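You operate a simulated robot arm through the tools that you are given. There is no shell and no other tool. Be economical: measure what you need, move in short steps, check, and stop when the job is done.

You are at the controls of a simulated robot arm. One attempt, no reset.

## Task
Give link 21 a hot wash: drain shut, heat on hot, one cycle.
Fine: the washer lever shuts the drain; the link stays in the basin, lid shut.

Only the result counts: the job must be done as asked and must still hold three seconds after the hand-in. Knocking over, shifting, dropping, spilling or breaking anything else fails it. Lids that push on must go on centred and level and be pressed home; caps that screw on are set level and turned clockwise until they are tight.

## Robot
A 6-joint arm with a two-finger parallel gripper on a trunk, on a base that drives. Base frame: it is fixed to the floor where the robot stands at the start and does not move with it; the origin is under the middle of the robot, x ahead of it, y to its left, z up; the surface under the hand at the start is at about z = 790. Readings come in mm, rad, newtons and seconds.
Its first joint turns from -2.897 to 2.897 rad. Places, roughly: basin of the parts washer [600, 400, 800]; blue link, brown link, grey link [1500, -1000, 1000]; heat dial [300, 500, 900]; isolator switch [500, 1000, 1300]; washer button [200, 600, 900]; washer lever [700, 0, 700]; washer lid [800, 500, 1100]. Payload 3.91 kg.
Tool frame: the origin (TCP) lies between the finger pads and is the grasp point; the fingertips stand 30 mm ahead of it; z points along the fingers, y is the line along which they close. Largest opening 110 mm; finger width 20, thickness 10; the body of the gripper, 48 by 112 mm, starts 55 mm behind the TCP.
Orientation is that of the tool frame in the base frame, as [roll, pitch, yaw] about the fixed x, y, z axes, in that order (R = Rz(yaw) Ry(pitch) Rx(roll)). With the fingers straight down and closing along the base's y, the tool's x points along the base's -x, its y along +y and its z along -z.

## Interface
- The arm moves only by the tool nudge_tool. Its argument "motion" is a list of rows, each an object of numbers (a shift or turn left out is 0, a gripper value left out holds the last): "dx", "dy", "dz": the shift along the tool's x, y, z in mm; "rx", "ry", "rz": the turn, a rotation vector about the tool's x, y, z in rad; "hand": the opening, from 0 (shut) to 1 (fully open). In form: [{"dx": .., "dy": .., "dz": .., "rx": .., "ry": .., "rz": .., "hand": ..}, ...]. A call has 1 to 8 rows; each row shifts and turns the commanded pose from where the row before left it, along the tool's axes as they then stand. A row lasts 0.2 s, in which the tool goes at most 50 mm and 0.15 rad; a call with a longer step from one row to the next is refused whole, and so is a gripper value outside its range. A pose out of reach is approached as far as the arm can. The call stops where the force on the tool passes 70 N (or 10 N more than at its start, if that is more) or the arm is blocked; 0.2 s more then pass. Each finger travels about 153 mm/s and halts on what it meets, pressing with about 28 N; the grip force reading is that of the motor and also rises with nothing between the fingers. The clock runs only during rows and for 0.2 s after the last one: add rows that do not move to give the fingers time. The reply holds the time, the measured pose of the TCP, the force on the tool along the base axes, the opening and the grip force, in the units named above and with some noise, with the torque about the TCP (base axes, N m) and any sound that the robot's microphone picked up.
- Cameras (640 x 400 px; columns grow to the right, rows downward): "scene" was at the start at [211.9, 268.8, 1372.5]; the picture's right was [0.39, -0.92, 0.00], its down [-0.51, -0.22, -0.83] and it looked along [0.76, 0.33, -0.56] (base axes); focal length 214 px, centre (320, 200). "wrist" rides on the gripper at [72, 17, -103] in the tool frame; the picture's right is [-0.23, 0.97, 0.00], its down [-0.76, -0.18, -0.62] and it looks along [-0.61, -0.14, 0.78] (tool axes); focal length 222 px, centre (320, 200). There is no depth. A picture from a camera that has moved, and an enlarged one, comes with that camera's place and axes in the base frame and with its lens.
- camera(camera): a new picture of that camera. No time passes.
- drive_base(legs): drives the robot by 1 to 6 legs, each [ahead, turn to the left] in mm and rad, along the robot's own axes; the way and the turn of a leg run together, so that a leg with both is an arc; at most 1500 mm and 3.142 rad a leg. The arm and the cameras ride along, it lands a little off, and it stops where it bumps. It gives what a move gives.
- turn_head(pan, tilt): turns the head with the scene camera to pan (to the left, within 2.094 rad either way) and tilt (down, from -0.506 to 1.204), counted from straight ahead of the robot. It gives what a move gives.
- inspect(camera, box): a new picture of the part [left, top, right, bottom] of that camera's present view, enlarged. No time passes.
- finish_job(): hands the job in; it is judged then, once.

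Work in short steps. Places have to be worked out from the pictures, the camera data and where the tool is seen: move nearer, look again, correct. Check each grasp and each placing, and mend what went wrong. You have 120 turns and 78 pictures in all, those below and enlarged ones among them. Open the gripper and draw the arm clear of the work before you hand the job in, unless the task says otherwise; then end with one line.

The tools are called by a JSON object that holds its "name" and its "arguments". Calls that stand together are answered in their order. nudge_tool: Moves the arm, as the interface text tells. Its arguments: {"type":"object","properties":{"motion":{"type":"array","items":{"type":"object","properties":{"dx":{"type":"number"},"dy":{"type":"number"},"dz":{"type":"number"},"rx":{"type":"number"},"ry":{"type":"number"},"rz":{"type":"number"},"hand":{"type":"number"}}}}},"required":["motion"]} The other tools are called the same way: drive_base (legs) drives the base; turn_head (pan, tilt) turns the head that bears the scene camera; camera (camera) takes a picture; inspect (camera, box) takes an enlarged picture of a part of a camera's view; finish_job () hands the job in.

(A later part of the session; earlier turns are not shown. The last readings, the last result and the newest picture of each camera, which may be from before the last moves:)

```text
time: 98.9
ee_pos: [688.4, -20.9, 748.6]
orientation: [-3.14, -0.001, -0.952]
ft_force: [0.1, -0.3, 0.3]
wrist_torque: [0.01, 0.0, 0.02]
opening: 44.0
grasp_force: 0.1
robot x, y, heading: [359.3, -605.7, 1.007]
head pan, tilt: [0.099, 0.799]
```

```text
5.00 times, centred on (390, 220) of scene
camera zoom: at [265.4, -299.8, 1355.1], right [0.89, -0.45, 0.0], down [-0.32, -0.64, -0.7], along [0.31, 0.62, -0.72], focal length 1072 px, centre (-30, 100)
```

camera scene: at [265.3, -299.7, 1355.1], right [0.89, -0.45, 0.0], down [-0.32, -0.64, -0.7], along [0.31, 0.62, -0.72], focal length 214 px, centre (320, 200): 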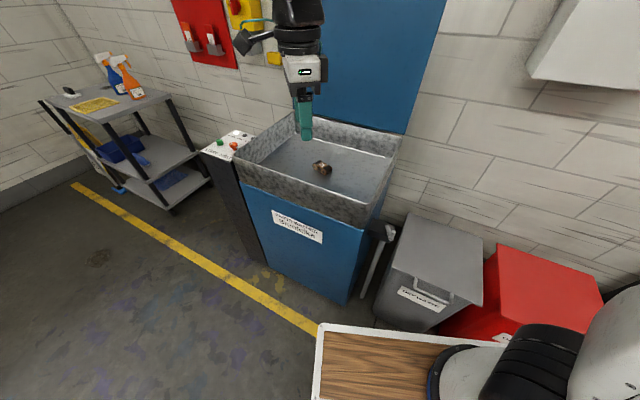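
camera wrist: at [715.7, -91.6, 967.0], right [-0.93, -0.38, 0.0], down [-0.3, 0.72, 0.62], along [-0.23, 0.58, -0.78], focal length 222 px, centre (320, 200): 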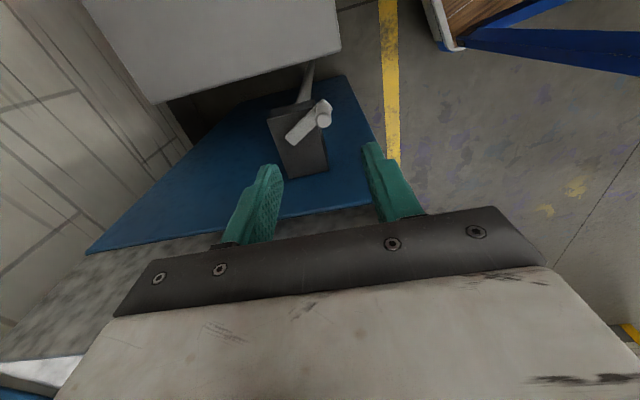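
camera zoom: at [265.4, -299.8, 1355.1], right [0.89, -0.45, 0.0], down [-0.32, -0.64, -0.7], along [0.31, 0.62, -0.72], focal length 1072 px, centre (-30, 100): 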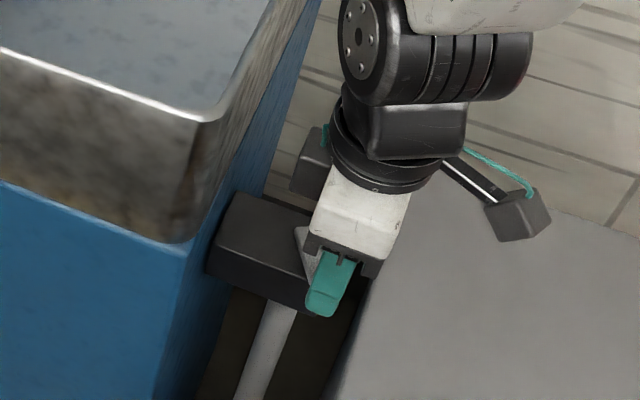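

{"name": "nudge_tool", "arguments": {"motion": [{"hand": 0.2}, {"hand": 0.0}, {"hand": 0.0}, {"hand": 0.0}]}}

{"name": "camera", "arguments": {"camera": "wrist"}}

```text
time: 99.9
ee_pos: [687.2, -23.3, 749.3]
orientation: [3.14, -0.005, -0.955]
ft_force: [-14.2, -29.1, -5.1]
wrist_torque: [0.0, -0.42, 0.08]
opening: 15.4
grasp_force: 45.0
robot x, y, heading: [357.7, -608.2, 1.006]
head pan, tilt: [0.099, 0.799]
```

```text
43 pictures are left
camera wrist: at [714.2, -91.9, 851.9], right [-0.93, -0.38, 0.0], down [-0.3, 0.73, 0.62], along [-0.23, 0.57, -0.79], focal length 222 px, centre (320, 200)
```

wrist: 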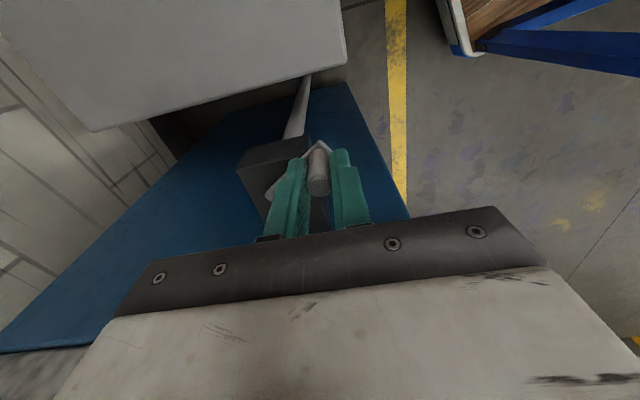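

Peg gripped (15 mm). I test which way it swings: small nudge along the tangent toward the washer.

{"name": "nudge_tool", "arguments": {"motion": [{"dx": -4, "dy": 3}, {"dx": -4, "dy": 2}, {}]}}

```text
time: 100.7
ee_pos: [680.2, -16.3, 750.3]
orientation: [-3.138, 0.001, -0.954]
ft_force: [29.4, -26.9, -2.7]
wrist_torque: [-0.68, -0.06, 0.09]
opening: 15.6
grasp_force: 44.8
robot x, y, heading: [356.7, -608.3, 1.009]
head pan, tilt: [0.099, 0.799]
```

{"name": "camera", "arguments": {"camera": "wrist"}}

```text
42 pictures are left
camera wrist: at [707.6, -86.1, 852.1], right [-0.93, -0.38, 0.0], down [-0.3, 0.72, 0.62], along [-0.23, 0.58, -0.78], focal length 222 px, centre (320, 200)
```

wrist: 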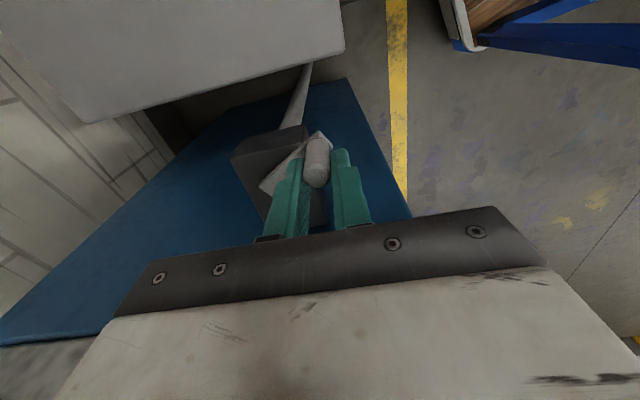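

It slipped in the fingers: the lever resists that way (stop or stiff). I return and try the opposite direction (toward the bin and the wall).

{"name": "nudge_tool", "arguments": {"motion": [{"dx": 8, "dy": -5}, {"dx": 5, "dy": -3}, {"dx": 5, "dy": -3}, {}]}}

{"name": "camera", "arguments": {"camera": "wrist"}}

```text
time: 101.7
ee_pos: [701.0, -22.5, 749.7]
orientation: [-3.135, 0.0, -0.954]
ft_force: [-0.6, 37.7, -19.5]
wrist_torque: [0.42, 0.95, 0.14]
opening: 15.5
grasp_force: 44.8
robot x, y, heading: [358.3, -607.6, 1.01]
head pan, tilt: [0.099, 0.799]
```

```text
41 pictures are left
camera wrist: at [727.3, -93.0, 852.2], right [-0.93, -0.38, -0.01], down [-0.3, 0.72, 0.63], along [-0.23, 0.58, -0.78], focal length 222 px, centre (320, 200)
```

wrist: 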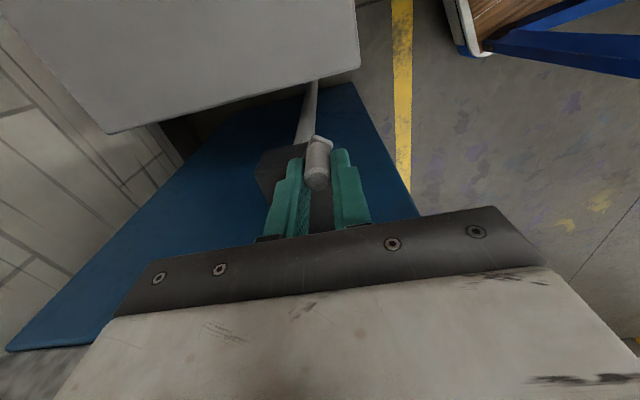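

The peg now follows: the lever swings toward the bin/wall side. I follow the arc around pivot ≈ (s 393, n 592).

{"name": "nudge_tool", "arguments": {"motion": [{"dx": 4, "dy": -9}, {"dx": 4, "dy": -8}, {"dx": 2, "dy": -8}, {"dx": 1, "dy": -9}, {}]}}

{"name": "camera", "arguments": {"camera": "wrist"}}

```text
time: 102.9
ee_pos: [733.2, -16.8, 750.3]
orientation: [3.141, -0.003, -0.956]
ft_force: [-10.3, -8.1, 25.6]
wrist_torque: [0.07, -0.44, 0.05]
opening: 15.2
grasp_force: 45.0
robot x, y, heading: [358.0, -607.4, 1.01]
head pan, tilt: [0.099, 0.799]
```

```text
40 pictures are left
camera wrist: at [759.3, -86.7, 852.2], right [-0.93, -0.38, 0.0], down [-0.3, 0.73, 0.62], along [-0.23, 0.58, -0.78], focal length 222 px, centre (320, 200)
```

wrist: 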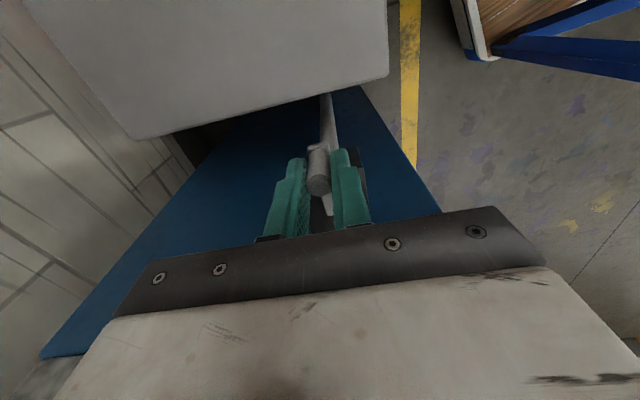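

Moving well, lever about square to the washer side now. Continue the arc.

{"name": "nudge_tool", "arguments": {"motion": [{"dx": -1, "dy": -9}, {"dx": -2, "dy": -8}, {"dx": -4, "dy": -8}, {"dx": -5, "dy": -7}, {}]}}

{"name": "camera", "arguments": {"camera": "wrist"}}

```text
time: 103.4
ee_pos: [732.6, -17.9, 748.5]
orientation: [3.124, -0.012, -0.952]
ft_force: [-17.7, -16.2, 33.6]
wrist_torque: [0.06, -0.78, 0.0]
opening: 15.7
grasp_force: 44.7
robot x, y, heading: [356.4, -607.6, 1.009]
head pan, tilt: [0.099, 0.799]
stopped in row 2: the force on the tool passed its limit at 78 N (the readings are from after the stop); the commanded pose is now the measured one
```

```text
39 pictures are left
camera wrist: at [760.9, -84.4, 852.0], right [-0.93, -0.38, 0.01], down [-0.29, 0.74, 0.61], along [-0.24, 0.56, -0.79], focal length 222 px, centre (320, 200)
```

wrist: 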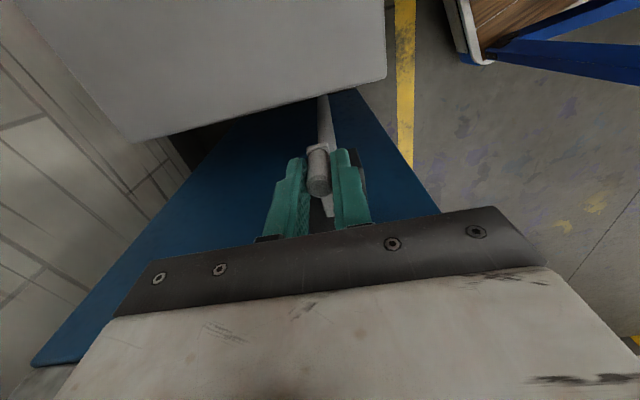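

Resistance of 78 N with the lever square to the side — likely the stop. I open and lift to look.

{"name": "nudge_tool", "arguments": {"motion": [{"hand": 0.3}, {"hand": 0.3}, {"dz": -45}, {"dz": -45}, {"dz": -45}, {"dz": -45}, {"dz": -45}]}}

{"name": "inspect", "arguments": {"camera": "scene", "box": [360, 210, 420, 260]}}

```text
time: 105.0
ee_pos: [737.1, -8.8, 972.8]
orientation: [3.124, -0.014, -0.955]
ft_force: [-0.6, 0.2, 0.7]
wrist_torque: [0.0, 0.02, -0.03]
opening: 33.3
grasp_force: 0.1
robot x, y, heading: [356.9, -606.5, 1.011]
head pan, tilt: [0.099, 0.799]
```

```text
8.00 times, centred on (390, 235) of scene
camera zoom: at [265.2, -299.9, 1355.1], right [0.89, -0.45, 0.0], down [-0.32, -0.64, -0.7], along [0.31, 0.62, -0.72], focal length 1716 px, centre (-240, -80)
```

zoom: 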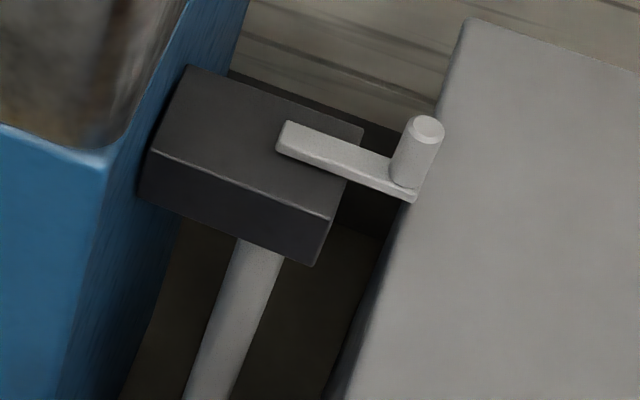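

The lever now stands square to the washer side. To be sure it is at its stop, I push the peg once more with closed fingers from the front side.

{"name": "nudge_tool", "arguments": {"motion": [{"dx": 8, "dy": 32, "hand": 0.0, "rx": 0.017}, {"dz": 45}, {"dz": 45}, {"dz": 45}, {"dz": 45}, {"dz": 40}, {}]}}

{"name": "nudge_tool", "arguments": {"motion": [{"dy": -4}, {"dy": -4}, {"dy": -4}, {"dy": -4}, {"dy": -4}, {"dy": -4}]}}

{"name": "inspect", "arguments": {"camera": "scene", "box": [360, 210, 420, 260]}}

```text
time: 106.6
ee_pos: [715.9, -37.8, 751.0]
orientation: [-3.141, -0.011, -0.955]
ft_force: [0.2, -0.2, 0.0]
wrist_torque: [0.0, -0.02, 0.0]
opening: 0.3
grasp_force: 28.2
robot x, y, heading: [361.3, -609.7, 1.007]
head pan, tilt: [0.099, 0.799]
```

```text
time: 107.7
ee_pos: [723.9, -32.9, 752.2]
orientation: [3.128, -0.016, -0.949]
ft_force: [-25.1, -7.1, 15.9]
wrist_torque: [0.13, 0.2, 0.21]
opening: 0.0
grasp_force: 28.4
robot x, y, heading: [355.0, -607.4, 1.018]
head pan, tilt: [0.099, 0.799]
stopped in row 5: the force on the tool passed its limit at 76 N (the readings are from after the stop); the commanded pose is now the measured one
```

```text
8.00 times, centred on (390, 235) of scene
camera zoom: at [262.1, -301.6, 1355.2], right [0.9, -0.44, 0.0], down [-0.32, -0.64, -0.7], along [0.31, 0.63, -0.72], focal length 1716 px, centre (-240, -80)
```

zoom: 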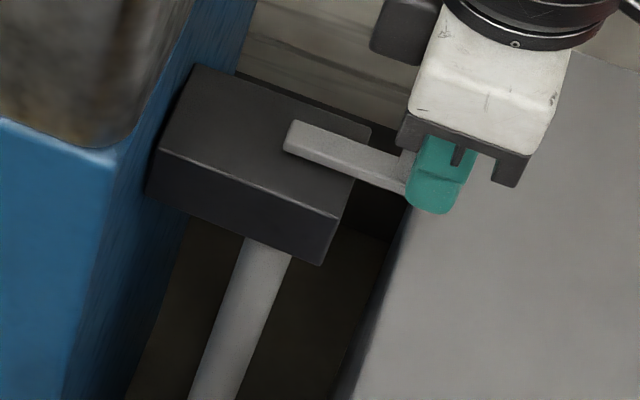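

The lever is hard on its stop — drain lever thrown. I back off and raise the arm clear.

{"name": "nudge_tool", "arguments": {"motion": [{"dy": 12}, {"dz": -45}, {"dz": -45}, {"dz": -45}, {"dz": -45}, {"dz": -45}, {"dz": -45}, {"dz": -45}]}}

{"name": "nudge_tool", "arguments": {"motion": [{"dz": -45}, {"dz": -40, "rx": 0.013}, {"rz": 0.14}, {"rz": 0.14}, {"rz": 0.14}, {"rz": 0.14}, {"rz": 0.14}, {"rz": 0.14}]}}

{"name": "nudge_tool", "arguments": {"motion": [{"rz": 0.14}, {"rz": 0.14}, {"rz": 0.14}, {"rz": 0.14}, {"rz": 0.14}, {"rz": 0.14}, {"rz": 0.14}, {"rz": 0.14}]}}

{"name": "camera", "arguments": {"camera": "scene"}}

```text
time: 109.5
ee_pos: [714.2, -32.1, 1064.8]
orientation: [3.131, -0.017, -0.951]
ft_force: [0.1, 1.0, -0.5]
wrist_torque: [-0.05, 0.01, -0.01]
opening: 0.0
grasp_force: 28.0
robot x, y, heading: [358.1, -605.1, 1.014]
head pan, tilt: [0.099, 0.799]
```

```text
time: 111.3
ee_pos: [715.3, -31.9, 1152.6]
orientation: [-3.127, -0.008, -1.791]
ft_force: [0.3, 0.1, 0.4]
wrist_torque: [-0.04, -0.02, 0.05]
opening: 0.0
grasp_force: 28.0
robot x, y, heading: [357.3, -608.0, 1.013]
head pan, tilt: [0.099, 0.799]
```

```text
time: 113.1
ee_pos: [714.6, -30.9, 1152.0]
orientation: [-3.126, 0.009, -2.914]
ft_force: [0.2, -0.2, 0.0]
wrist_torque: [0.0, -0.04, 0.02]
opening: 0.0
grasp_force: 27.8
robot x, y, heading: [360.1, -604.6, 1.009]
head pan, tilt: [0.099, 0.799]
```

```text
36 pictures are left
camera scene: at [263.7, -300.8, 1355.1], right [0.9, -0.44, 0.0], down [-0.32, -0.64, -0.7], along [0.31, 0.62, -0.72], focal length 214 px, centre (320, 200)
```

scene: 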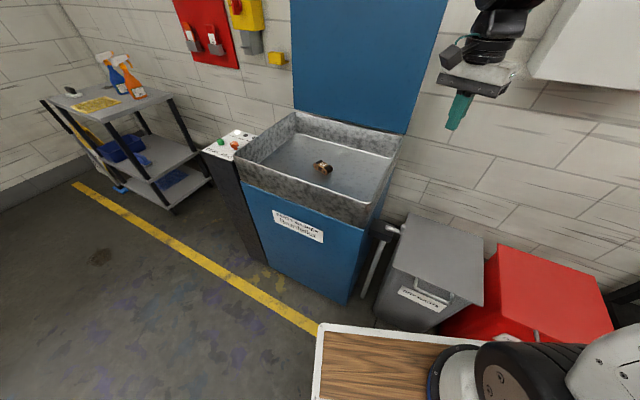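

Next the lid: I drive to the left-front of the washer, facing the wall, from where lid handle, dial and button are all reachable without the mast.

{"name": "drive_base", "arguments": {"legs": [[0, -1.88], [-864, 0], [0, 1.48]]}}

{"name": "turn_head", "arguments": {"pan": -0.2, "tilt": 0.2}}

{"name": "camera", "arguments": {"camera": "scene"}}

```text
time: 125.9
ee_pos: [383.5, 432.3, 1151.9]
orientation: [-3.127, 0.008, 2.92]
ft_force: [-0.9, 0.2, 0.3]
wrist_torque: [-0.01, 0.01, -0.01]
opening: 0.1
grasp_force: 27.6
robot x, y, heading: [-189.5, 73.5, 0.563]
head pan, tilt: [0.099, 0.799]
```

```text
time: 126.9
ee_pos: [382.9, 433.4, 1153.0]
orientation: [-3.127, 0.009, 2.92]
ft_force: [-0.8, -0.2, 0.1]
wrist_torque: [0.01, 0.03, -0.05]
opening: 0.0
grasp_force: 28.1
robot x, y, heading: [-191.3, 72.3, 0.557]
head pan, tilt: [-0.201, 0.201]
```

```text
35 pictures are left
camera scene: at [-118.2, 372.6, 1408.7], right [0.35, -0.94, 0.0], down [-0.19, -0.07, -0.98], along [0.92, 0.34, -0.2], focal length 214 px, centre (320, 200)
```

scene: 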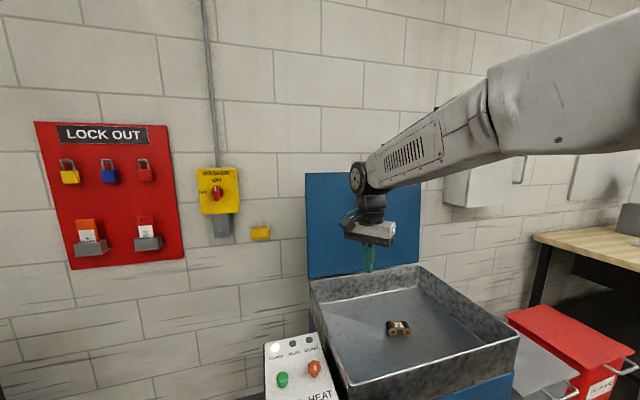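

The arm hides the handle; first I zoom on the dial and isolator from here.

{"name": "inspect", "arguments": {"camera": "scene", "box": [255, 325, 345, 400]}}

{"name": "inspect", "arguments": {"camera": "scene", "box": [185, 150, 285, 250]}}

```text
5.33 times, centred on (300, 362) of scene
camera zoom: at [-118.2, 372.6, 1408.7], right [0.35, -0.94, 0.0], down [-0.19, -0.07, -0.98], along [0.92, 0.34, -0.2], focal length 1144 px, centre (427, -667)
```

zoom: 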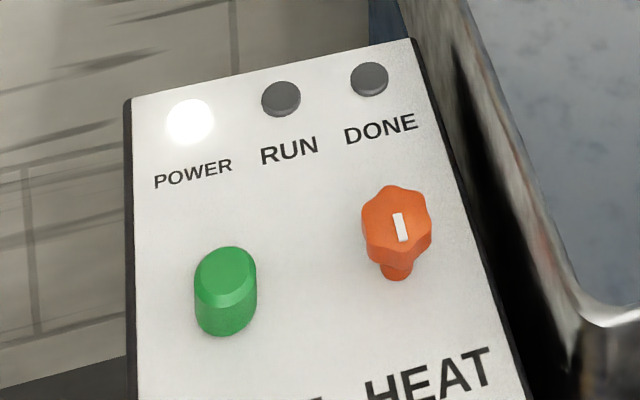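

```text
4.00 times, centred on (235, 200) of scene
camera zoom: at [-118.2, 372.6, 1408.7], right [0.35, -0.94, 0.0], down [-0.19, -0.07, -0.98], along [0.92, 0.34, -0.2], focal length 858 px, centre (660, 200)
```

zoom: 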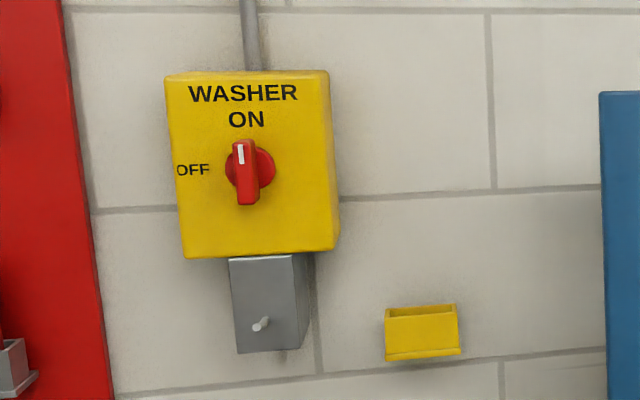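

Isolator is ON. Now I orient the hand: fingers horizontal toward the wall, closing vertically, and rising.

{"name": "nudge_tool", "arguments": {"motion": [{"dz": -40, "rz": 0.146}, {"dz": -40, "rz": 0.146}, {"dz": -40, "rz": 0.146}, {"dz": -40, "rz": 0.146}, {"dz": -40, "rz": 0.146, "rx": -0.015}]}}

{"name": "nudge_tool", "arguments": {"motion": [{"rx": -0.143}, {"rx": -0.143}, {"rx": -0.143}, {"rx": -0.143}, {"rx": -0.143}, {"rx": -0.143}]}}

{"name": "nudge_tool", "arguments": {"motion": [{"rx": -0.143, "hand": 0.5}, {"rx": -0.143}, {"rx": -0.143}, {"rx": -0.143}, {"rx": -0.143}]}}

{"name": "camera", "arguments": {"camera": "wrist"}}

{"name": "camera", "arguments": {"camera": "scene"}}

```text
time: 128.1
ee_pos: [381.1, 439.6, 1352.9]
orientation: [3.131, 0.012, 2.187]
ft_force: [0.6, -0.4, -0.5]
wrist_torque: [0.02, 0.02, -0.06]
opening: 0.0
grasp_force: 27.9
robot x, y, heading: [-194.0, 72.1, 0.56]
head pan, tilt: [-0.201, 0.201]
```

```text
time: 129.5
ee_pos: [382.5, 438.7, 1352.4]
orientation: [2.271, 0.013, 2.19]
ft_force: [-0.2, 0.0, -0.4]
wrist_torque: [0.02, -0.02, 0.0]
opening: 0.1
grasp_force: 28.2
robot x, y, heading: [-189.6, 72.2, 0.561]
head pan, tilt: [-0.201, 0.201]
```

```text
time: 130.7
ee_pos: [376.9, 441.5, 1355.6]
orientation: [1.608, 0.008, 2.232]
ft_force: [0.8, -0.1, 0.2]
wrist_torque: [-0.01, 0.0, -0.02]
opening: 55.3
grasp_force: 0.1
out of reach, approached as far as the arm can: row 4, 5
robot x, y, heading: [-194.0, 74.7, 0.556]
head pan, tilt: [-0.201, 0.201]
```

```text
32 pictures are left
camera wrist: at [250.4, 434.8, 1374.3], right [0.16, -0.15, 0.98], down [-0.03, -0.99, -0.15], along [0.99, 0.0, -0.17], focal length 222 px, centre (320, 200)
```

wrist: 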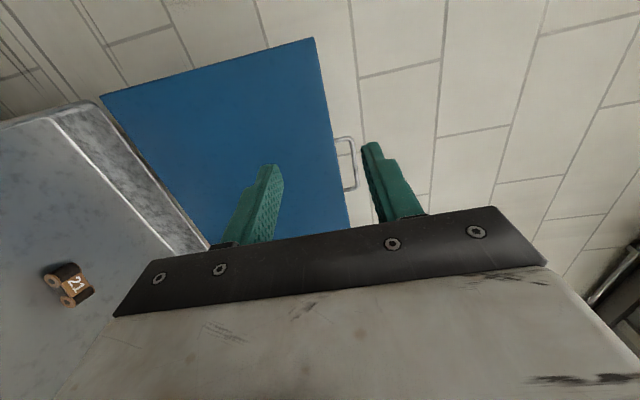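

```text
31 pictures are left
camera scene: at [-118.2, 372.5, 1408.8], right [0.35, -0.94, 0.0], down [-0.19, -0.07, -0.98], along [0.92, 0.34, -0.2], focal length 214 px, centre (320, 200)
```

scene: 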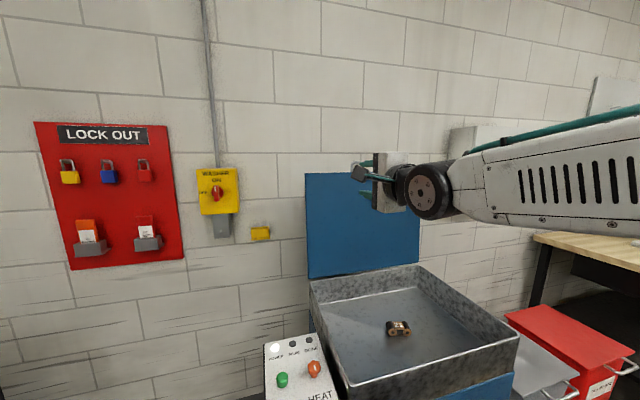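

The handle bar is at about s=27, n≈890, z≈1378 (108 mm wide, ~45 mm hole). I move up to ~100 mm in front of it.

{"name": "nudge_tool", "arguments": {"motion": [{"dx": -35, "dz": 35}, {"dx": -35, "dz": 35, "dy": 5}, {"dx": -35, "dz": 35, "dy": 5}, {"dx": -35, "dz": 35, "dy": 5}, {"dx": -32, "dz": 35, "dy": 5}, {"dz": 40, "ry": -0.045, "rx": -0.035}, {}]}}

{"name": "camera", "arguments": {"camera": "wrist"}}

```text
time: 132.3
ee_pos: [657.8, 421.0, 1375.4]
orientation: [1.521, 0.011, 2.143]
ft_force: [-0.3, 0.5, 0.6]
wrist_torque: [0.0, -0.02, -0.02]
opening: 54.9
grasp_force: 0.1
robot x, y, heading: [-189.6, 77.1, 0.562]
head pan, tilt: [-0.201, 0.201]
```

```text
30 pictures are left
camera wrist: at [530.0, 425.1, 1386.0], right [0.08, -0.21, 0.98], down [-0.1, -0.97, -0.2], along [0.99, -0.08, -0.1], focal length 222 px, centre (320, 200)
```

wrist: 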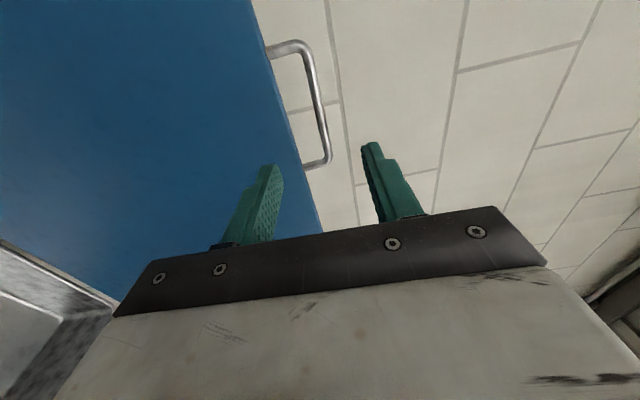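

Triangulated bar: s≈48, n≈944, z≈1377 (lid leans back). I correct orientation, open to ~44 mm and advance, stopping short for a look.

{"name": "nudge_tool", "arguments": {"motion": [{"rx": 0.05, "ry": 0.045, "hand": 0.4, "dx": -11, "dy": 4}, {"dz": 40}, {"dz": 40}, {"dz": 20}, {}]}}

{"name": "camera", "arguments": {"camera": "wrist"}}

{"name": "inspect", "arguments": {"camera": "scene", "box": [300, 130, 460, 230]}}

```text
time: 133.5
ee_pos: [747.0, 468.0, 1381.9]
orientation: [1.575, 0.013, 2.189]
ft_force: [0.1, 0.5, -0.5]
wrist_torque: [0.01, 0.0, 0.01]
opening: 43.9
grasp_force: 0.0
robot x, y, heading: [-193.0, 77.7, 0.558]
head pan, tilt: [-0.201, 0.201]
```

```text
29 pictures are left
camera wrist: at [618.8, 467.2, 1397.1], right [0.13, -0.17, 0.98], down [-0.07, -0.98, -0.17], along [0.99, -0.04, -0.14], focal length 222 px, centre (320, 200)
```

wrist: 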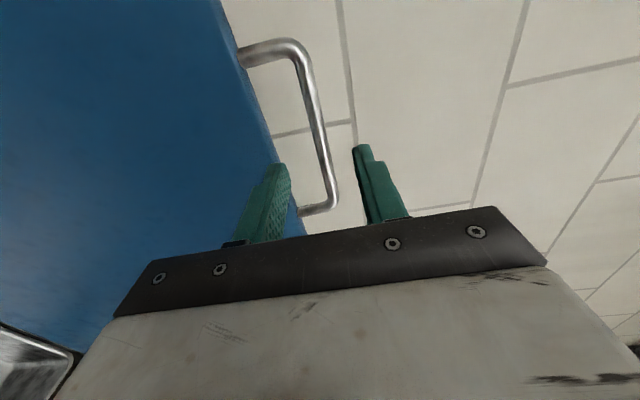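

```text
4.00 times, centred on (380, 180) of scene
camera zoom: at [-118.2, 372.5, 1408.8], right [0.35, -0.94, 0.0], down [-0.19, -0.07, -0.98], along [0.92, 0.34, -0.2], focal length 858 px, centre (80, 280)
```

zoom: 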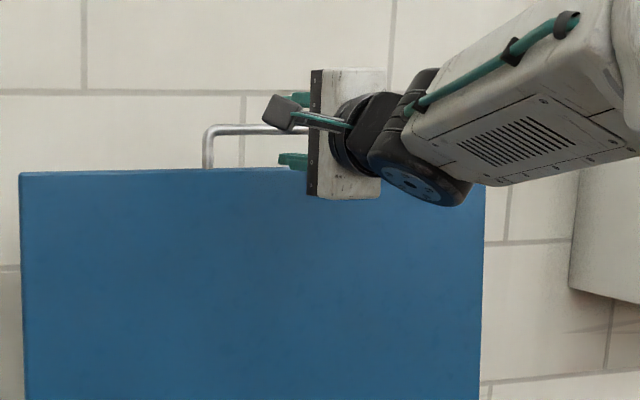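

Fingers straddle the bar height; bar 65 mm ahead (n≈945, z≈1383). I advance 55 mm so the bar sits between the fingers.

{"name": "nudge_tool", "arguments": {"motion": [{"dz": 25}, {"dz": 20}, {"dz": 10}, {}]}}

{"name": "camera", "arguments": {"camera": "wrist"}}

{"name": "inspect", "arguments": {"camera": "scene", "box": [300, 130, 460, 230]}}

```text
time: 134.5
ee_pos: [788.4, 500.8, 1384.7]
orientation: [1.572, 0.013, 2.188]
ft_force: [0.0, -0.1, 0.0]
wrist_torque: [-0.01, -0.02, -0.01]
opening: 43.9
grasp_force: 0.1
robot x, y, heading: [-192.0, 70.9, 0.562]
head pan, tilt: [-0.201, 0.201]
```

```text
27 pictures are left
camera wrist: at [661.6, 498.8, 1400.2], right [0.13, -0.17, 0.98], down [-0.07, -0.98, -0.17], along [0.99, -0.04, -0.14], focal length 222 px, centre (320, 200)
```

wrist: 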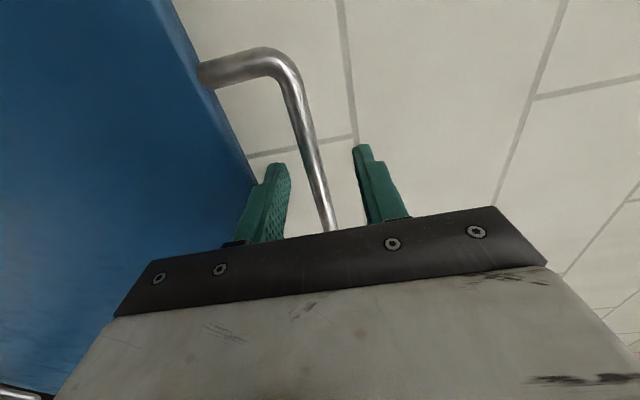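

```text
4.00 times, centred on (380, 180) of scene
camera zoom: at [-118.1, 372.5, 1408.8], right [0.35, -0.94, 0.0], down [-0.19, -0.07, -0.98], along [0.92, 0.34, -0.2], focal length 858 px, centre (80, 280)
```

zoom: 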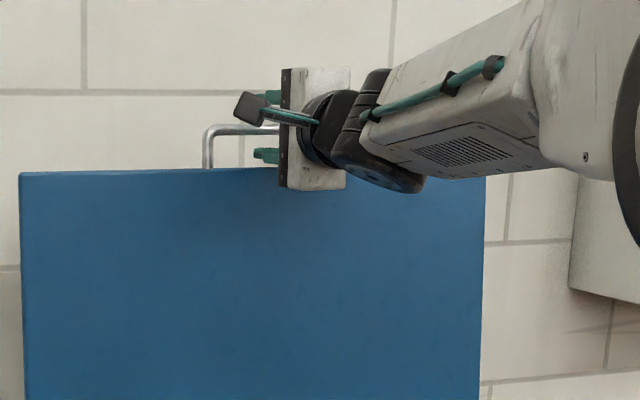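

The bar lies between the fingers. I grip it and pull the lid gently to vertical.

{"name": "nudge_tool", "arguments": {"motion": [{"hand": 0.2}, {"hand": 0.0}, {"hand": 0.0}, {"hand": 0.0}]}}

{"name": "nudge_tool", "arguments": {"motion": [{"dz": -15, "dy": 1}, {"dz": -20, "dy": 1}, {"dz": -20}, {}]}}

{"name": "camera", "arguments": {"camera": "wrist"}}

```text
time: 135.5
ee_pos: [789.9, 501.7, 1381.6]
orientation: [1.578, 0.013, 2.189]
ft_force: [-4.8, 0.4, -29.0]
wrist_torque: [-0.19, 0.63, 0.03]
opening: 11.6
grasp_force: 45.3
robot x, y, heading: [-188.6, 74.6, 0.558]
head pan, tilt: [-0.201, 0.201]
```

```text
time: 136.5
ee_pos: [744.9, 468.7, 1383.3]
orientation: [1.577, 0.012, 2.188]
ft_force: [-1.2, 4.7, -35.2]
wrist_torque: [-0.23, 0.63, -0.21]
opening: 11.8
grasp_force: 45.1
robot x, y, heading: [-194.1, 71.9, 0.561]
head pan, tilt: [-0.201, 0.201]
```

```text
25 pictures are left
camera wrist: at [618.2, 467.4, 1399.1], right [0.13, -0.17, 0.98], down [-0.07, -0.98, -0.16], along [0.99, -0.04, -0.14], focal length 222 px, centre (320, 200)
```

wrist: 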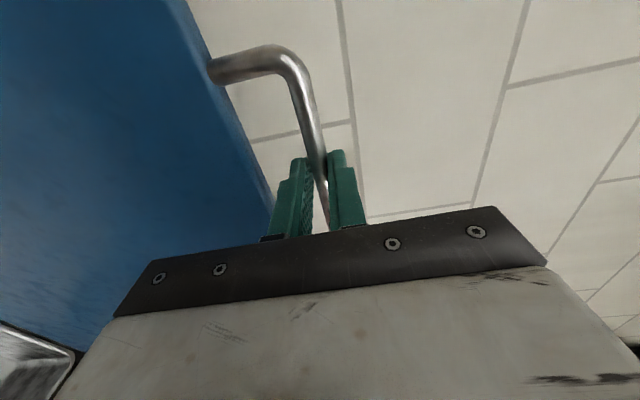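

The lid follows, now vertical. I continue along the arc while pitching the hand down.

{"name": "nudge_tool", "arguments": {"motion": [{"dz": -24, "dy": -4, "rx": 0.05}, {"dz": -24, "dy": -3, "rx": 0.05}, {"dz": -46.6, "dy": -10.7, "rx": 0.1}, {}]}}

```text
time: 137.6
ee_pos: [662.1, 408.9, 1372.2]
orientation: [1.736, 0.021, 2.182]
ft_force: [-0.4, -8.6, 14.8]
wrist_torque: [0.58, 0.27, -0.39]
opening: 11.8
grasp_force: 45.0
out of reach, approached as far as the arm can: row 3
robot x, y, heading: [-191.0, 67.7, 0.553]
head pan, tilt: [-0.201, 0.201]
stopped in row 4: the force on the tool passed its limit at 72 N (the readings are from after the stop); the commanded pose is now the measured one
```

Slight limit; small steps onward with more pitch.

{"name": "nudge_tool", "arguments": {"motion": [{"dz": -18, "dy": -8, "rx": 0.08}, {"dz": -18, "dy": -9, "rx": 0.06}, {}]}}

```text
time: 138.0
ee_pos: [647.7, 398.8, 1368.5]
orientation: [1.749, 0.03, 2.176]
ft_force: [-4.5, -5.0, 17.8]
wrist_torque: [0.94, 0.4, 0.16]
opening: 11.8
grasp_force: 45.2
out of reach, approached as far as the arm can: row 1
robot x, y, heading: [-192.2, 72.0, 0.548]
head pan, tilt: [-0.201, 0.201]
stopped in row 1: the force on the tool passed its limit at 86 N (the readings are from after the stop); the commanded pose is now the measured one
```

Pitching seems limited here; I try pure translation along the arc in small steps, letting the bar turn in the grip.

{"name": "nudge_tool", "arguments": {"motion": [{"dz": -10, "dy": -4}, {"dz": -10, "dy": -4}, {}]}}

{"name": "inspect", "arguments": {"camera": "scene", "box": [260, 80, 640, 320]}}

```text
time: 138.8
ee_pos: [630.1, 385.7, 1361.3]
orientation: [1.751, 0.032, 2.178]
ft_force: [-3.2, -7.3, 23.6]
wrist_torque: [0.9, 0.14, -0.47]
opening: 11.9
grasp_force: 45.2
robot x, y, heading: [-193.3, 73.3, 0.549]
head pan, tilt: [-0.201, 0.201]
```

```text
1.67 times, centred on (450, 200) of scene
camera zoom: at [-118.2, 371.2, 1409.0], right [0.35, -0.94, 0.0], down [-0.19, -0.07, -0.98], along [0.92, 0.34, -0.2], focal length 358 px, centre (103, 200)
```

zoom: 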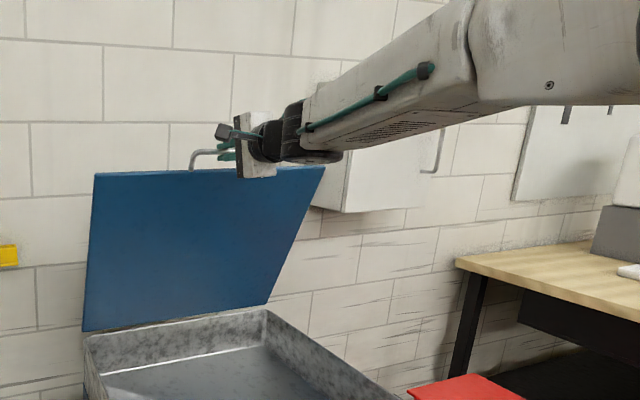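

Translation works. Continue the arc in half steps.

{"name": "nudge_tool", "arguments": {"motion": [{"dz": -20, "dy": -10}, {"dz": -20, "dy": -11}, {"dz": -19.5, "dy": -14}, {"dz": -19.5, "dy": -14}, {}]}}

```text
time: 140.0
ee_pos: [561.5, 338.5, 1324.7]
orientation: [1.759, 0.031, 2.174]
ft_force: [13.7, -6.0, -14.9]
wrist_torque: [0.4, 0.66, -1.03]
opening: 11.7
grasp_force: 44.9
robot x, y, heading: [-193.0, 71.5, 0.557]
head pan, tilt: [-0.201, 0.201]
```

Good. Try adding pitch again, small, along the path.

{"name": "nudge_tool", "arguments": {"motion": [{"dz": -18, "dy": -15, "rx": 0.06}, {"dz": -17, "dy": -16, "rx": 0.06}, {}]}}

```text
time: 140.8
ee_pos: [527.5, 313.2, 1299.0]
orientation: [1.86, 0.035, 2.181]
ft_force: [-12.3, -5.3, 20.4]
wrist_torque: [1.18, 0.38, 0.79]
opening: 11.7
grasp_force: 44.8
out of reach, approached as far as the arm can: row 2
robot x, y, heading: [-191.7, 73.0, 0.55]
head pan, tilt: [-0.201, 0.201]
```

{"name": "nudge_tool", "arguments": {"motion": [{"dz": -14, "dy": -17, "rx": 0.05}, {"dz": -14, "dy": -18, "rx": 0.05}, {"dz": -12, "dy": -19, "rx": 0.05}, {}]}}

{"name": "camera", "arguments": {"camera": "scene"}}

```text
time: 141.3
ee_pos: [511.2, 299.8, 1269.5]
orientation: [1.911, 0.04, 2.18]
ft_force: [-20.4, -6.1, 23.3]
wrist_torque: [0.93, 0.48, 0.1]
opening: 11.9
grasp_force: 45.5
out of reach, approached as far as the arm can: row 1, 2
robot x, y, heading: [-191.5, 74.6, 0.553]
head pan, tilt: [-0.201, 0.201]
stopped in row 2: the force on the tool passed its limit at 102 N (the readings are from after the stop); the commanded pose is now the measured one
```

```text
23 pictures are left
camera scene: at [-119.5, 371.1, 1409.0], right [0.35, -0.94, 0.0], down [-0.19, -0.07, -0.98], along [0.92, 0.34, -0.2], focal length 214 px, centre (320, 200)
```

scene: 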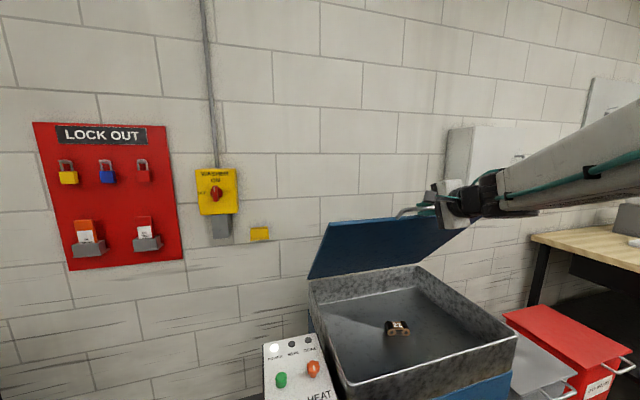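

Refit of the arc: hinge ≈ (n 908, z 877), R≈507. I ease outward and proceed with translation only.

{"name": "nudge_tool", "arguments": {"motion": [{"dz": -7, "dy": 4}, {"dz": -11, "dy": -20}, {"dz": -11, "dy": -21}, {}]}}

```text
time: 142.3
ee_pos: [484.2, 277.1, 1239.0]
orientation: [1.921, 0.037, 2.18]
ft_force: [6.7, 33.6, -24.6]
wrist_torque: [0.76, 0.65, -0.03]
opening: 11.4
grasp_force: 45.4
robot x, y, heading: [-188.3, 76.0, 0.559]
head pan, tilt: [-0.201, 0.201]
```

{"name": "nudge_tool", "arguments": {"motion": [{"dz": -6, "dy": -23}, {"dz": -8, "dy": -22}, {"dz": -6, "dy": -23}, {}]}}

```text
time: 143.3
ee_pos: [448.2, 250.4, 1186.6]
orientation: [1.918, 0.038, 2.18]
ft_force: [-15.8, 17.0, 2.7]
wrist_torque: [0.68, 0.42, -0.3]
opening: 12.2
grasp_force: 44.7
robot x, y, heading: [-194.0, 73.8, 0.553]
head pan, tilt: [-0.201, 0.201]
```

Forces show hardly any weight on the hand, so the lid seems held by hinge friction. I test by opening a little while the lower finger still cages the bar.

{"name": "nudge_tool", "arguments": {"motion": [{"hand": 0.3}, {"hand": 0.4}, {}, {}]}}

{"name": "camera", "arguments": {"camera": "wrist"}}

```text
time: 144.3
ee_pos: [448.4, 249.5, 1185.1]
orientation: [1.919, 0.035, 2.181]
ft_force: [-0.3, 1.1, 1.2]
wrist_torque: [0.03, -0.02, 0.01]
opening: 44.0
grasp_force: 0.0
robot x, y, heading: [-194.4, 75.3, 0.554]
head pan, tilt: [-0.201, 0.201]
```

```text
22 pictures are left
camera wrist: at [330.5, 258.0, 1232.7], right [0.38, 0.03, 0.92], down [-0.1, -0.99, 0.07], along [0.92, -0.12, -0.38], focal length 222 px, centre (320, 200)
```

wrist: 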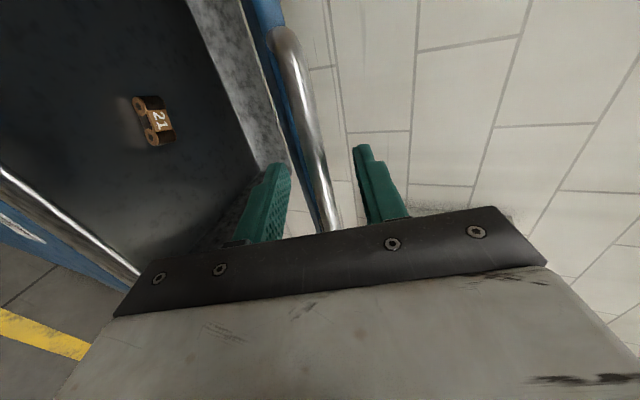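

The lid stays put by itself. I withdraw backwards, then will reorient fingers-down and press the lid closed from above.

{"name": "nudge_tool", "arguments": {"motion": [{"dz": -20}, {"dz": -20}, {"dz": -20}, {}]}}

```text
time: 145.3
ee_pos: [402.3, 216.1, 1203.9]
orientation: [1.92, 0.039, 2.179]
ft_force: [0.4, 0.6, -0.7]
wrist_torque: [0.01, 0.0, 0.01]
opening: 44.0
grasp_force: 0.0
robot x, y, heading: [-191.9, 72.1, 0.552]
head pan, tilt: [-0.201, 0.201]
```

{"name": "nudge_tool", "arguments": {"motion": [{"dy": 30, "rx": 0.1, "hand": 0.0}, {"dy": 30, "rx": 0.1}, {"dy": 30, "rx": 0.1}, {"dy": 30, "rx": 0.12}, {"dy": 20, "rx": 0.12}, {"rx": 0.12}, {"rx": 0.12}, {"rx": 0.12}]}}

{"name": "nudge_tool", "arguments": {"motion": [{"rx": 0.12}, {"rx": 0.12}, {"rx": 0.1}, {}]}}

{"name": "camera", "arguments": {"camera": "scene"}}

```text
time: 147.1
ee_pos: [468.6, 110.9, 1029.5]
orientation: [2.516, 0.056, 2.206]
ft_force: [-0.1, -0.2, 0.4]
wrist_torque: [0.05, 0.01, 0.04]
opening: 0.1
grasp_force: 28.0
out of reach, approached as far as the arm can: row 1, 2, 3, 4, 5, 6, 7, 8
robot x, y, heading: [-193.2, 72.0, 0.554]
head pan, tilt: [-0.201, 0.201]
```

```text
time: 148.1
ee_pos: [453.6, 82.6, 976.5]
orientation: [2.647, 0.067, 2.22]
ft_force: [0.9, 0.1, -0.4]
wrist_torque: [0.0, 0.0, 0.02]
opening: 0.3
grasp_force: 28.6
out of reach, approached as far as the arm can: row 1, 2, 3
robot x, y, heading: [-194.8, 67.4, 0.559]
head pan, tilt: [-0.201, 0.201]
```

```text
21 pictures are left
camera scene: at [-117.6, 371.9, 1408.8], right [0.35, -0.94, 0.0], down [-0.19, -0.07, -0.98], along [0.92, 0.34, -0.2], focal length 214 px, centre (320, 200)
```

scene: 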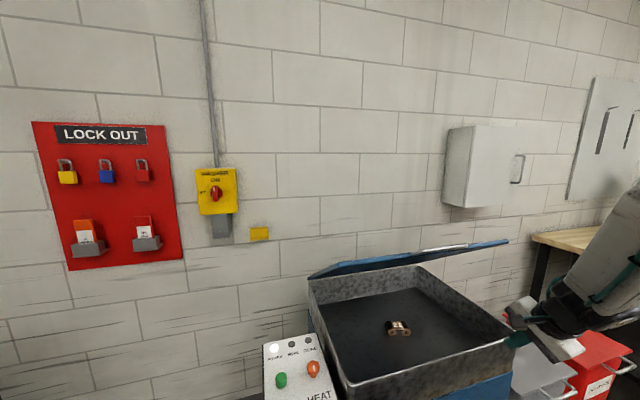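

The command ran away from what the arm can do (arm sits lower right, at z 976, clear of things). I bring the commanded pose back toward the arm: first away from the lid with less pitch.

{"name": "nudge_tool", "arguments": {"motion": [{"dy": -40, "rx": -0.13}, {"dy": -40, "rx": -0.13}, {"dy": -25, "rx": -0.13}, {}]}}

```text
time: 149.1
ee_pos: [388.6, 29.9, 915.9]
orientation: [2.253, 0.066, 2.219]
ft_force: [0.1, 0.2, -0.5]
wrist_torque: [-0.01, 0.0, 0.0]
opening: 0.0
grasp_force: 28.2
robot x, y, heading: [-192.9, 74.4, 0.552]
head pan, tilt: [-0.201, 0.201]
```

The command and arm agree again. I raise straight up in small steps to find a free pose.

{"name": "nudge_tool", "arguments": {"motion": [{"dz": -28, "dy": 35}, {"dz": -28, "dy": 35}, {"dz": -28, "dy": 35}, {"dz": -28, "dy": 35}, {}]}}

{"name": "turn_head", "arguments": {"pan": -0.5, "tilt": 0.5}}

{"name": "camera", "arguments": {"camera": "scene"}}

```text
time: 150.3
ee_pos: [383.6, 39.5, 1093.9]
orientation: [2.255, 0.067, 2.221]
ft_force: [0.0, 0.3, 0.3]
wrist_torque: [0.01, 0.02, 0.0]
opening: 0.0
grasp_force: 27.8
robot x, y, heading: [-193.2, 73.8, 0.553]
head pan, tilt: [-0.201, 0.201]
```

```text
time: 151.1
ee_pos: [383.3, 40.6, 1093.4]
orientation: [2.254, 0.066, 2.22]
ft_force: [-0.3, -0.2, -0.1]
wrist_torque: [-0.02, -0.02, -0.01]
opening: 0.3
grasp_force: 27.9
robot x, y, heading: [-191.8, 67.5, 0.558]
head pan, tilt: [-0.499, 0.499]
```

```text
20 pictures are left
camera scene: at [-114.2, 344.8, 1381.2], right [0.06, -1.0, 0.0], down [-0.48, -0.03, -0.88], along [0.88, 0.05, -0.48], focal length 214 px, centre (320, 200)
```

scene: 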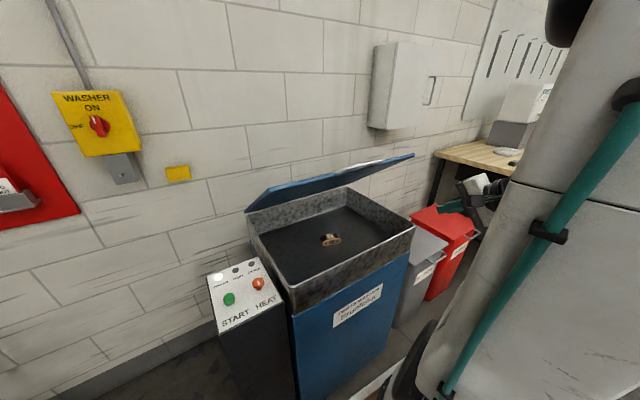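

The lid stays partly open by itself. Now try pitching the hand to straight down here.

{"name": "nudge_tool", "arguments": {"motion": [{"rx": 0.1}, {"rx": 0.1}, {"rx": 0.1}, {"rx": 0.1}, {}]}}

```text
time: 152.3
ee_pos: [366.8, 18.1, 1074.3]
orientation: [2.641, 0.073, 2.23]
ft_force: [0.1, 0.4, -0.4]
wrist_torque: [0.0, -0.04, 0.01]
opening: 0.0
grasp_force: 27.9
out of reach, approached as far as the arm can: row 4
robot x, y, heading: [-194.5, 72.5, 0.555]
head pan, tilt: [-0.499, 0.499]
```

Some joint is at its limit; I try relieving it by yawing the hand.

{"name": "nudge_tool", "arguments": {"motion": [{"rz": -0.14}, {"rz": -0.14}, {"rz": -0.14}, {"rx": 0.1}, {"rx": 0.1}, {"rx": 0.1}, {}]}}

```text
time: 153.9
ee_pos: [368.7, 17.9, 1075.9]
orientation: [2.916, 0.254, 2.6]
ft_force: [-0.8, 0.1, -0.2]
wrist_torque: [-0.01, -0.01, 0.0]
opening: 0.1
grasp_force: 28.9
out of reach, approached as far as the arm can: row 6
robot x, y, heading: [-188.9, 72.6, 0.558]
head pan, tilt: [-0.499, 0.499]
```

That helps. I continue: yaw further and level the tool in the same steps.

{"name": "nudge_tool", "arguments": {"motion": [{"rz": -0.14}, {"rz": -0.14}, {"rx": 0.09, "ry": 0.07}, {"rx": 0.09, "ry": 0.07}, {}]}}

```text
time: 155.1
ee_pos: [364.3, 9.2, 1068.7]
orientation: [3.015, 0.285, 2.89]
ft_force: [0.0, -0.2, -0.2]
wrist_torque: [0.04, 0.02, -0.03]
opening: 0.1
grasp_force: 27.8
out of reach, approached as far as the arm can: row 3, 4
robot x, y, heading: [-194.2, 70.9, 0.555]
head pan, tilt: [-0.499, 0.499]
```

The tilt limit is due to being too close to the robot; I move outward to the right-front, then level.

{"name": "nudge_tool", "arguments": {"motion": [{"dx": -45}, {"dx": -45}, {"dx": -20}, {"rx": 0.05, "ry": 0.1}, {"rx": 0.05, "ry": 0.1}, {"ry": 0.08}, {}]}}

```text
time: 156.7
ee_pos: [460.9, -25.7, 1086.3]
orientation: [2.972, 0.227, 2.899]
ft_force: [0.7, -0.3, 0.9]
wrist_torque: [-0.04, 0.0, 0.03]
opening: 0.1
grasp_force: 28.0
out of reach, approached as far as the arm can: row 2, 3, 4, 5, 6
robot x, y, heading: [-192.2, 73.4, 0.552]
head pan, tilt: [-0.499, 0.499]
```

Still limited: a wrist joint is probably wound to its stop after passing the straight-wrist pose. I test tilting sideways to find the free direction.

{"name": "nudge_tool", "arguments": {"motion": [{"rx": -0.14}, {"rx": -0.14}, {"rx": -0.14}, {"ry": 0.1}, {"ry": 0.1}, {"ry": 0.1}, {}]}}

```text
time: 158.3
ee_pos: [460.9, -26.5, 1087.5]
orientation: [2.594, -0.043, 3.059]
ft_force: [0.1, -0.2, 0.7]
wrist_torque: [0.0, -0.01, 0.0]
opening: 0.0
grasp_force: 28.0
robot x, y, heading: [-193.6, 72.0, 0.553]
head pan, tilt: [-0.499, 0.499]
```

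Leftward tilt is free. Now level back from this side.

{"name": "nudge_tool", "arguments": {"motion": [{"ry": 0.1}, {"rx": 0.14}, {"rx": 0.14}, {"rx": 0.14}, {"rx": 0.12}, {}]}}

```text
time: 159.7
ee_pos: [465.4, -16.9, 1085.1]
orientation: [2.773, -0.113, 3.104]
ft_force: [-0.1, 0.3, 0.1]
wrist_torque: [-0.05, 0.02, 0.02]
opening: 0.2
grasp_force: 28.1
out of reach, approached as far as the arm can: row 3, 4, 5
robot x, y, heading: [-190.6, 71.3, 0.553]
head pan, tilt: [-0.499, 0.499]
```

The free side is to the left. I look at the arm to judge the forearm direction relative to the hand.

{"name": "turn_head", "arguments": {"pan": -0.75, "tilt": 0.35}}

{"name": "camera", "arguments": {"camera": "scene"}}

```text
time: 160.5
ee_pos: [464.9, -16.9, 1084.9]
orientation: [2.773, -0.112, 3.105]
ft_force: [0.1, 0.3, -1.0]
wrist_torque: [0.0, -0.01, -0.02]
opening: 0.0
grasp_force: 27.6
robot x, y, heading: [-194.1, 75.1, 0.551]
head pan, tilt: [-0.75, 0.351]
```

```text
19 pictures are left
camera scene: at [-113.7, 321.6, 1394.7], right [-0.19, -0.98, 0.0], down [-0.34, 0.07, -0.94], along [0.92, -0.18, -0.34], focal length 214 px, centre (320, 200)
```

scene: 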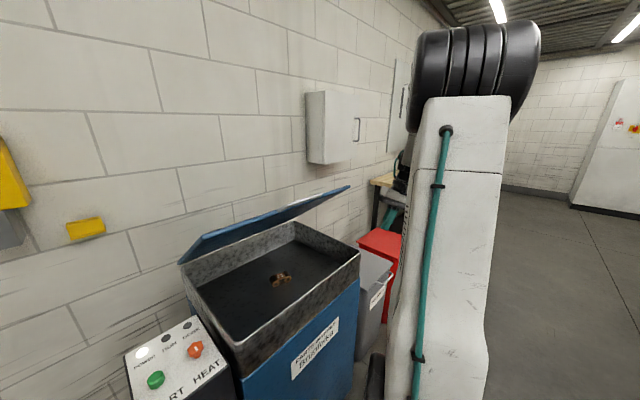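

I estimate the forearm pointing to azimuth ≈ -0.37, 40° down, with the wrist flipped. To unflip, I first swing the hand (about the wrist) to point just left of the forearm line.

{"name": "nudge_tool", "arguments": {"motion": [{"ry": -0.12, "rx": 0.012, "dx": -27, "dy": -3}, {"ry": -0.12, "rx": 0.012, "dx": -27, "dy": -3}, {"ry": -0.12, "rx": 0.012, "dx": -27, "dy": -3}, {"ry": -0.12, "rx": 0.012, "dx": -27, "dy": -3}, {"ry": -0.12, "rx": 0.012, "dx": -27, "dy": -3}, {"ry": -0.12, "rx": 0.012, "dx": -27, "dy": -3}, {"ry": -0.12, "rx": 0.012, "dx": -27, "dy": -3}, {"ry": -0.12, "rx": 0.012, "dx": -27, "dy": -3}]}}

{"name": "camera", "arguments": {"camera": "scene"}}

```text
time: 162.3
ee_pos: [659.0, -75.8, 1133.8]
orientation: [2.737, 0.791, 2.732]
ft_force: [-0.4, 1.1, 0.3]
wrist_torque: [0.0, 0.01, -0.01]
opening: 0.0
grasp_force: 27.9
robot x, y, heading: [-191.8, 74.3, 0.556]
head pan, tilt: [-0.75, 0.351]
```

```text
18 pictures are left
camera scene: at [-113.7, 321.5, 1394.8], right [-0.19, -0.98, 0.0], down [-0.34, 0.07, -0.94], along [0.92, -0.18, -0.34], focal length 214 px, centre (320, 200)
```

scene: 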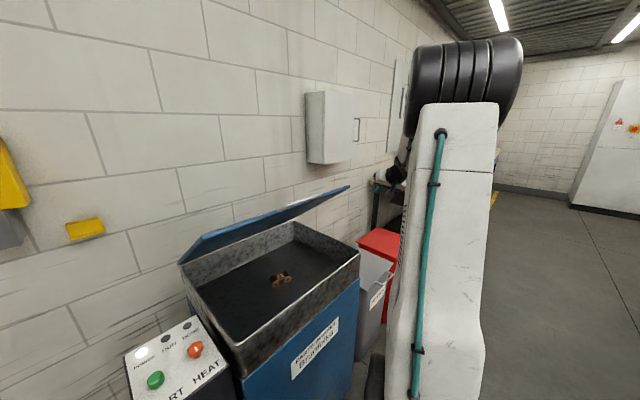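

Pose reached freely. Now I sweep the hand to the right across the forearm line in large steps to flip the wrist back.

{"name": "nudge_tool", "arguments": {"motion": [{"rx": 0.145, "ry": -0.01, "dy": -32}, {"rx": 0.145, "ry": -0.01, "dy": -32}, {"rx": 0.145, "ry": -0.01, "dy": -32}, {"rx": 0.145, "ry": -0.01, "dy": -32}, {"rx": 0.145, "ry": -0.01, "dy": -32}, {"rx": 0.145, "dy": -32}, {}]}}

```text
time: 163.9
ee_pos: [638.0, -197.9, 1130.3]
orientation: [-3.075, 0.947, 2.749]
ft_force: [-0.6, -0.3, 0.9]
wrist_torque: [-0.01, 0.01, 0.0]
opening: 0.3
grasp_force: 28.3
out of reach, approached as far as the arm can: row 3, 4, 5, 6
robot x, y, heading: [-187.5, 72.2, 0.557]
head pan, tilt: [-0.75, 0.351]
```

It stopped below the forearm line at the limit. I now cross by pitching the hand upward from here.

{"name": "nudge_tool", "arguments": {"motion": [{"ry": -0.148, "dx": -30}, {"ry": -0.148, "dx": -30}, {"ry": -0.148, "dx": -30}, {"rx": 0.14, "dy": -30}, {"rx": 0.14, "dy": -30}, {"rx": 0.14, "dy": -30}, {}]}}

```text
time: 165.5
ee_pos: [622.0, -277.3, 1208.9]
orientation: [-2.416, 1.259, 2.91]
ft_force: [0.4, -0.1, -0.6]
wrist_torque: [-0.01, 0.01, 0.02]
opening: 0.0
grasp_force: 28.2
out of reach, approached as far as the arm can: row 1, 2, 3
robot x, y, heading: [-189.8, 71.1, 0.551]
head pan, tilt: [-0.75, 0.351]
```

Now free on the right side. I pitch down there to see whether the wrist is unflipped.

{"name": "nudge_tool", "arguments": {"motion": [{"ry": 0.132, "rx": -0.036, "dx": 30, "dy": 8}, {"ry": 0.132, "rx": -0.036, "dx": 30, "dy": 8}, {"ry": 0.132, "rx": -0.036, "dx": 30, "dy": 8}, {"ry": 0.132, "rx": -0.036, "dx": 30, "dy": 8}, {"ry": 0.132, "rx": -0.036, "dx": 30, "dy": 8}, {"ry": 0.132, "rx": -0.036, "dx": 30, "dy": 8}, {}]}}

```text
time: 167.1
ee_pos: [576.4, -193.7, 1055.9]
orientation: [-3.052, 0.511, 2.423]
ft_force: [-0.7, 0.4, 1.1]
wrist_torque: [-0.02, -0.02, 0.02]
opening: 0.1
grasp_force: 28.5
robot x, y, heading: [-192.3, 73.3, 0.559]
head pan, tilt: [-0.75, 0.351]
```

Free. Level to straight down.

{"name": "nudge_tool", "arguments": {"motion": [{"ry": 0.128, "rx": -0.02, "dx": 28}, {"ry": 0.128, "rx": -0.02, "dx": 28}, {"ry": 0.128, "rx": -0.02, "dx": 28}, {"ry": 0.126, "rx": -0.02, "dx": 28}, {}]}}

```text
time: 168.3
ee_pos: [495.9, -122.3, 1020.7]
orientation: [-3.141, 0.004, 2.398]
ft_force: [-0.4, 0.4, -0.6]
wrist_torque: [0.0, -0.01, -0.01]
opening: 0.0
grasp_force: 28.3
robot x, y, heading: [-193.8, 71.6, 0.559]
head pan, tilt: [-0.75, 0.351]
```

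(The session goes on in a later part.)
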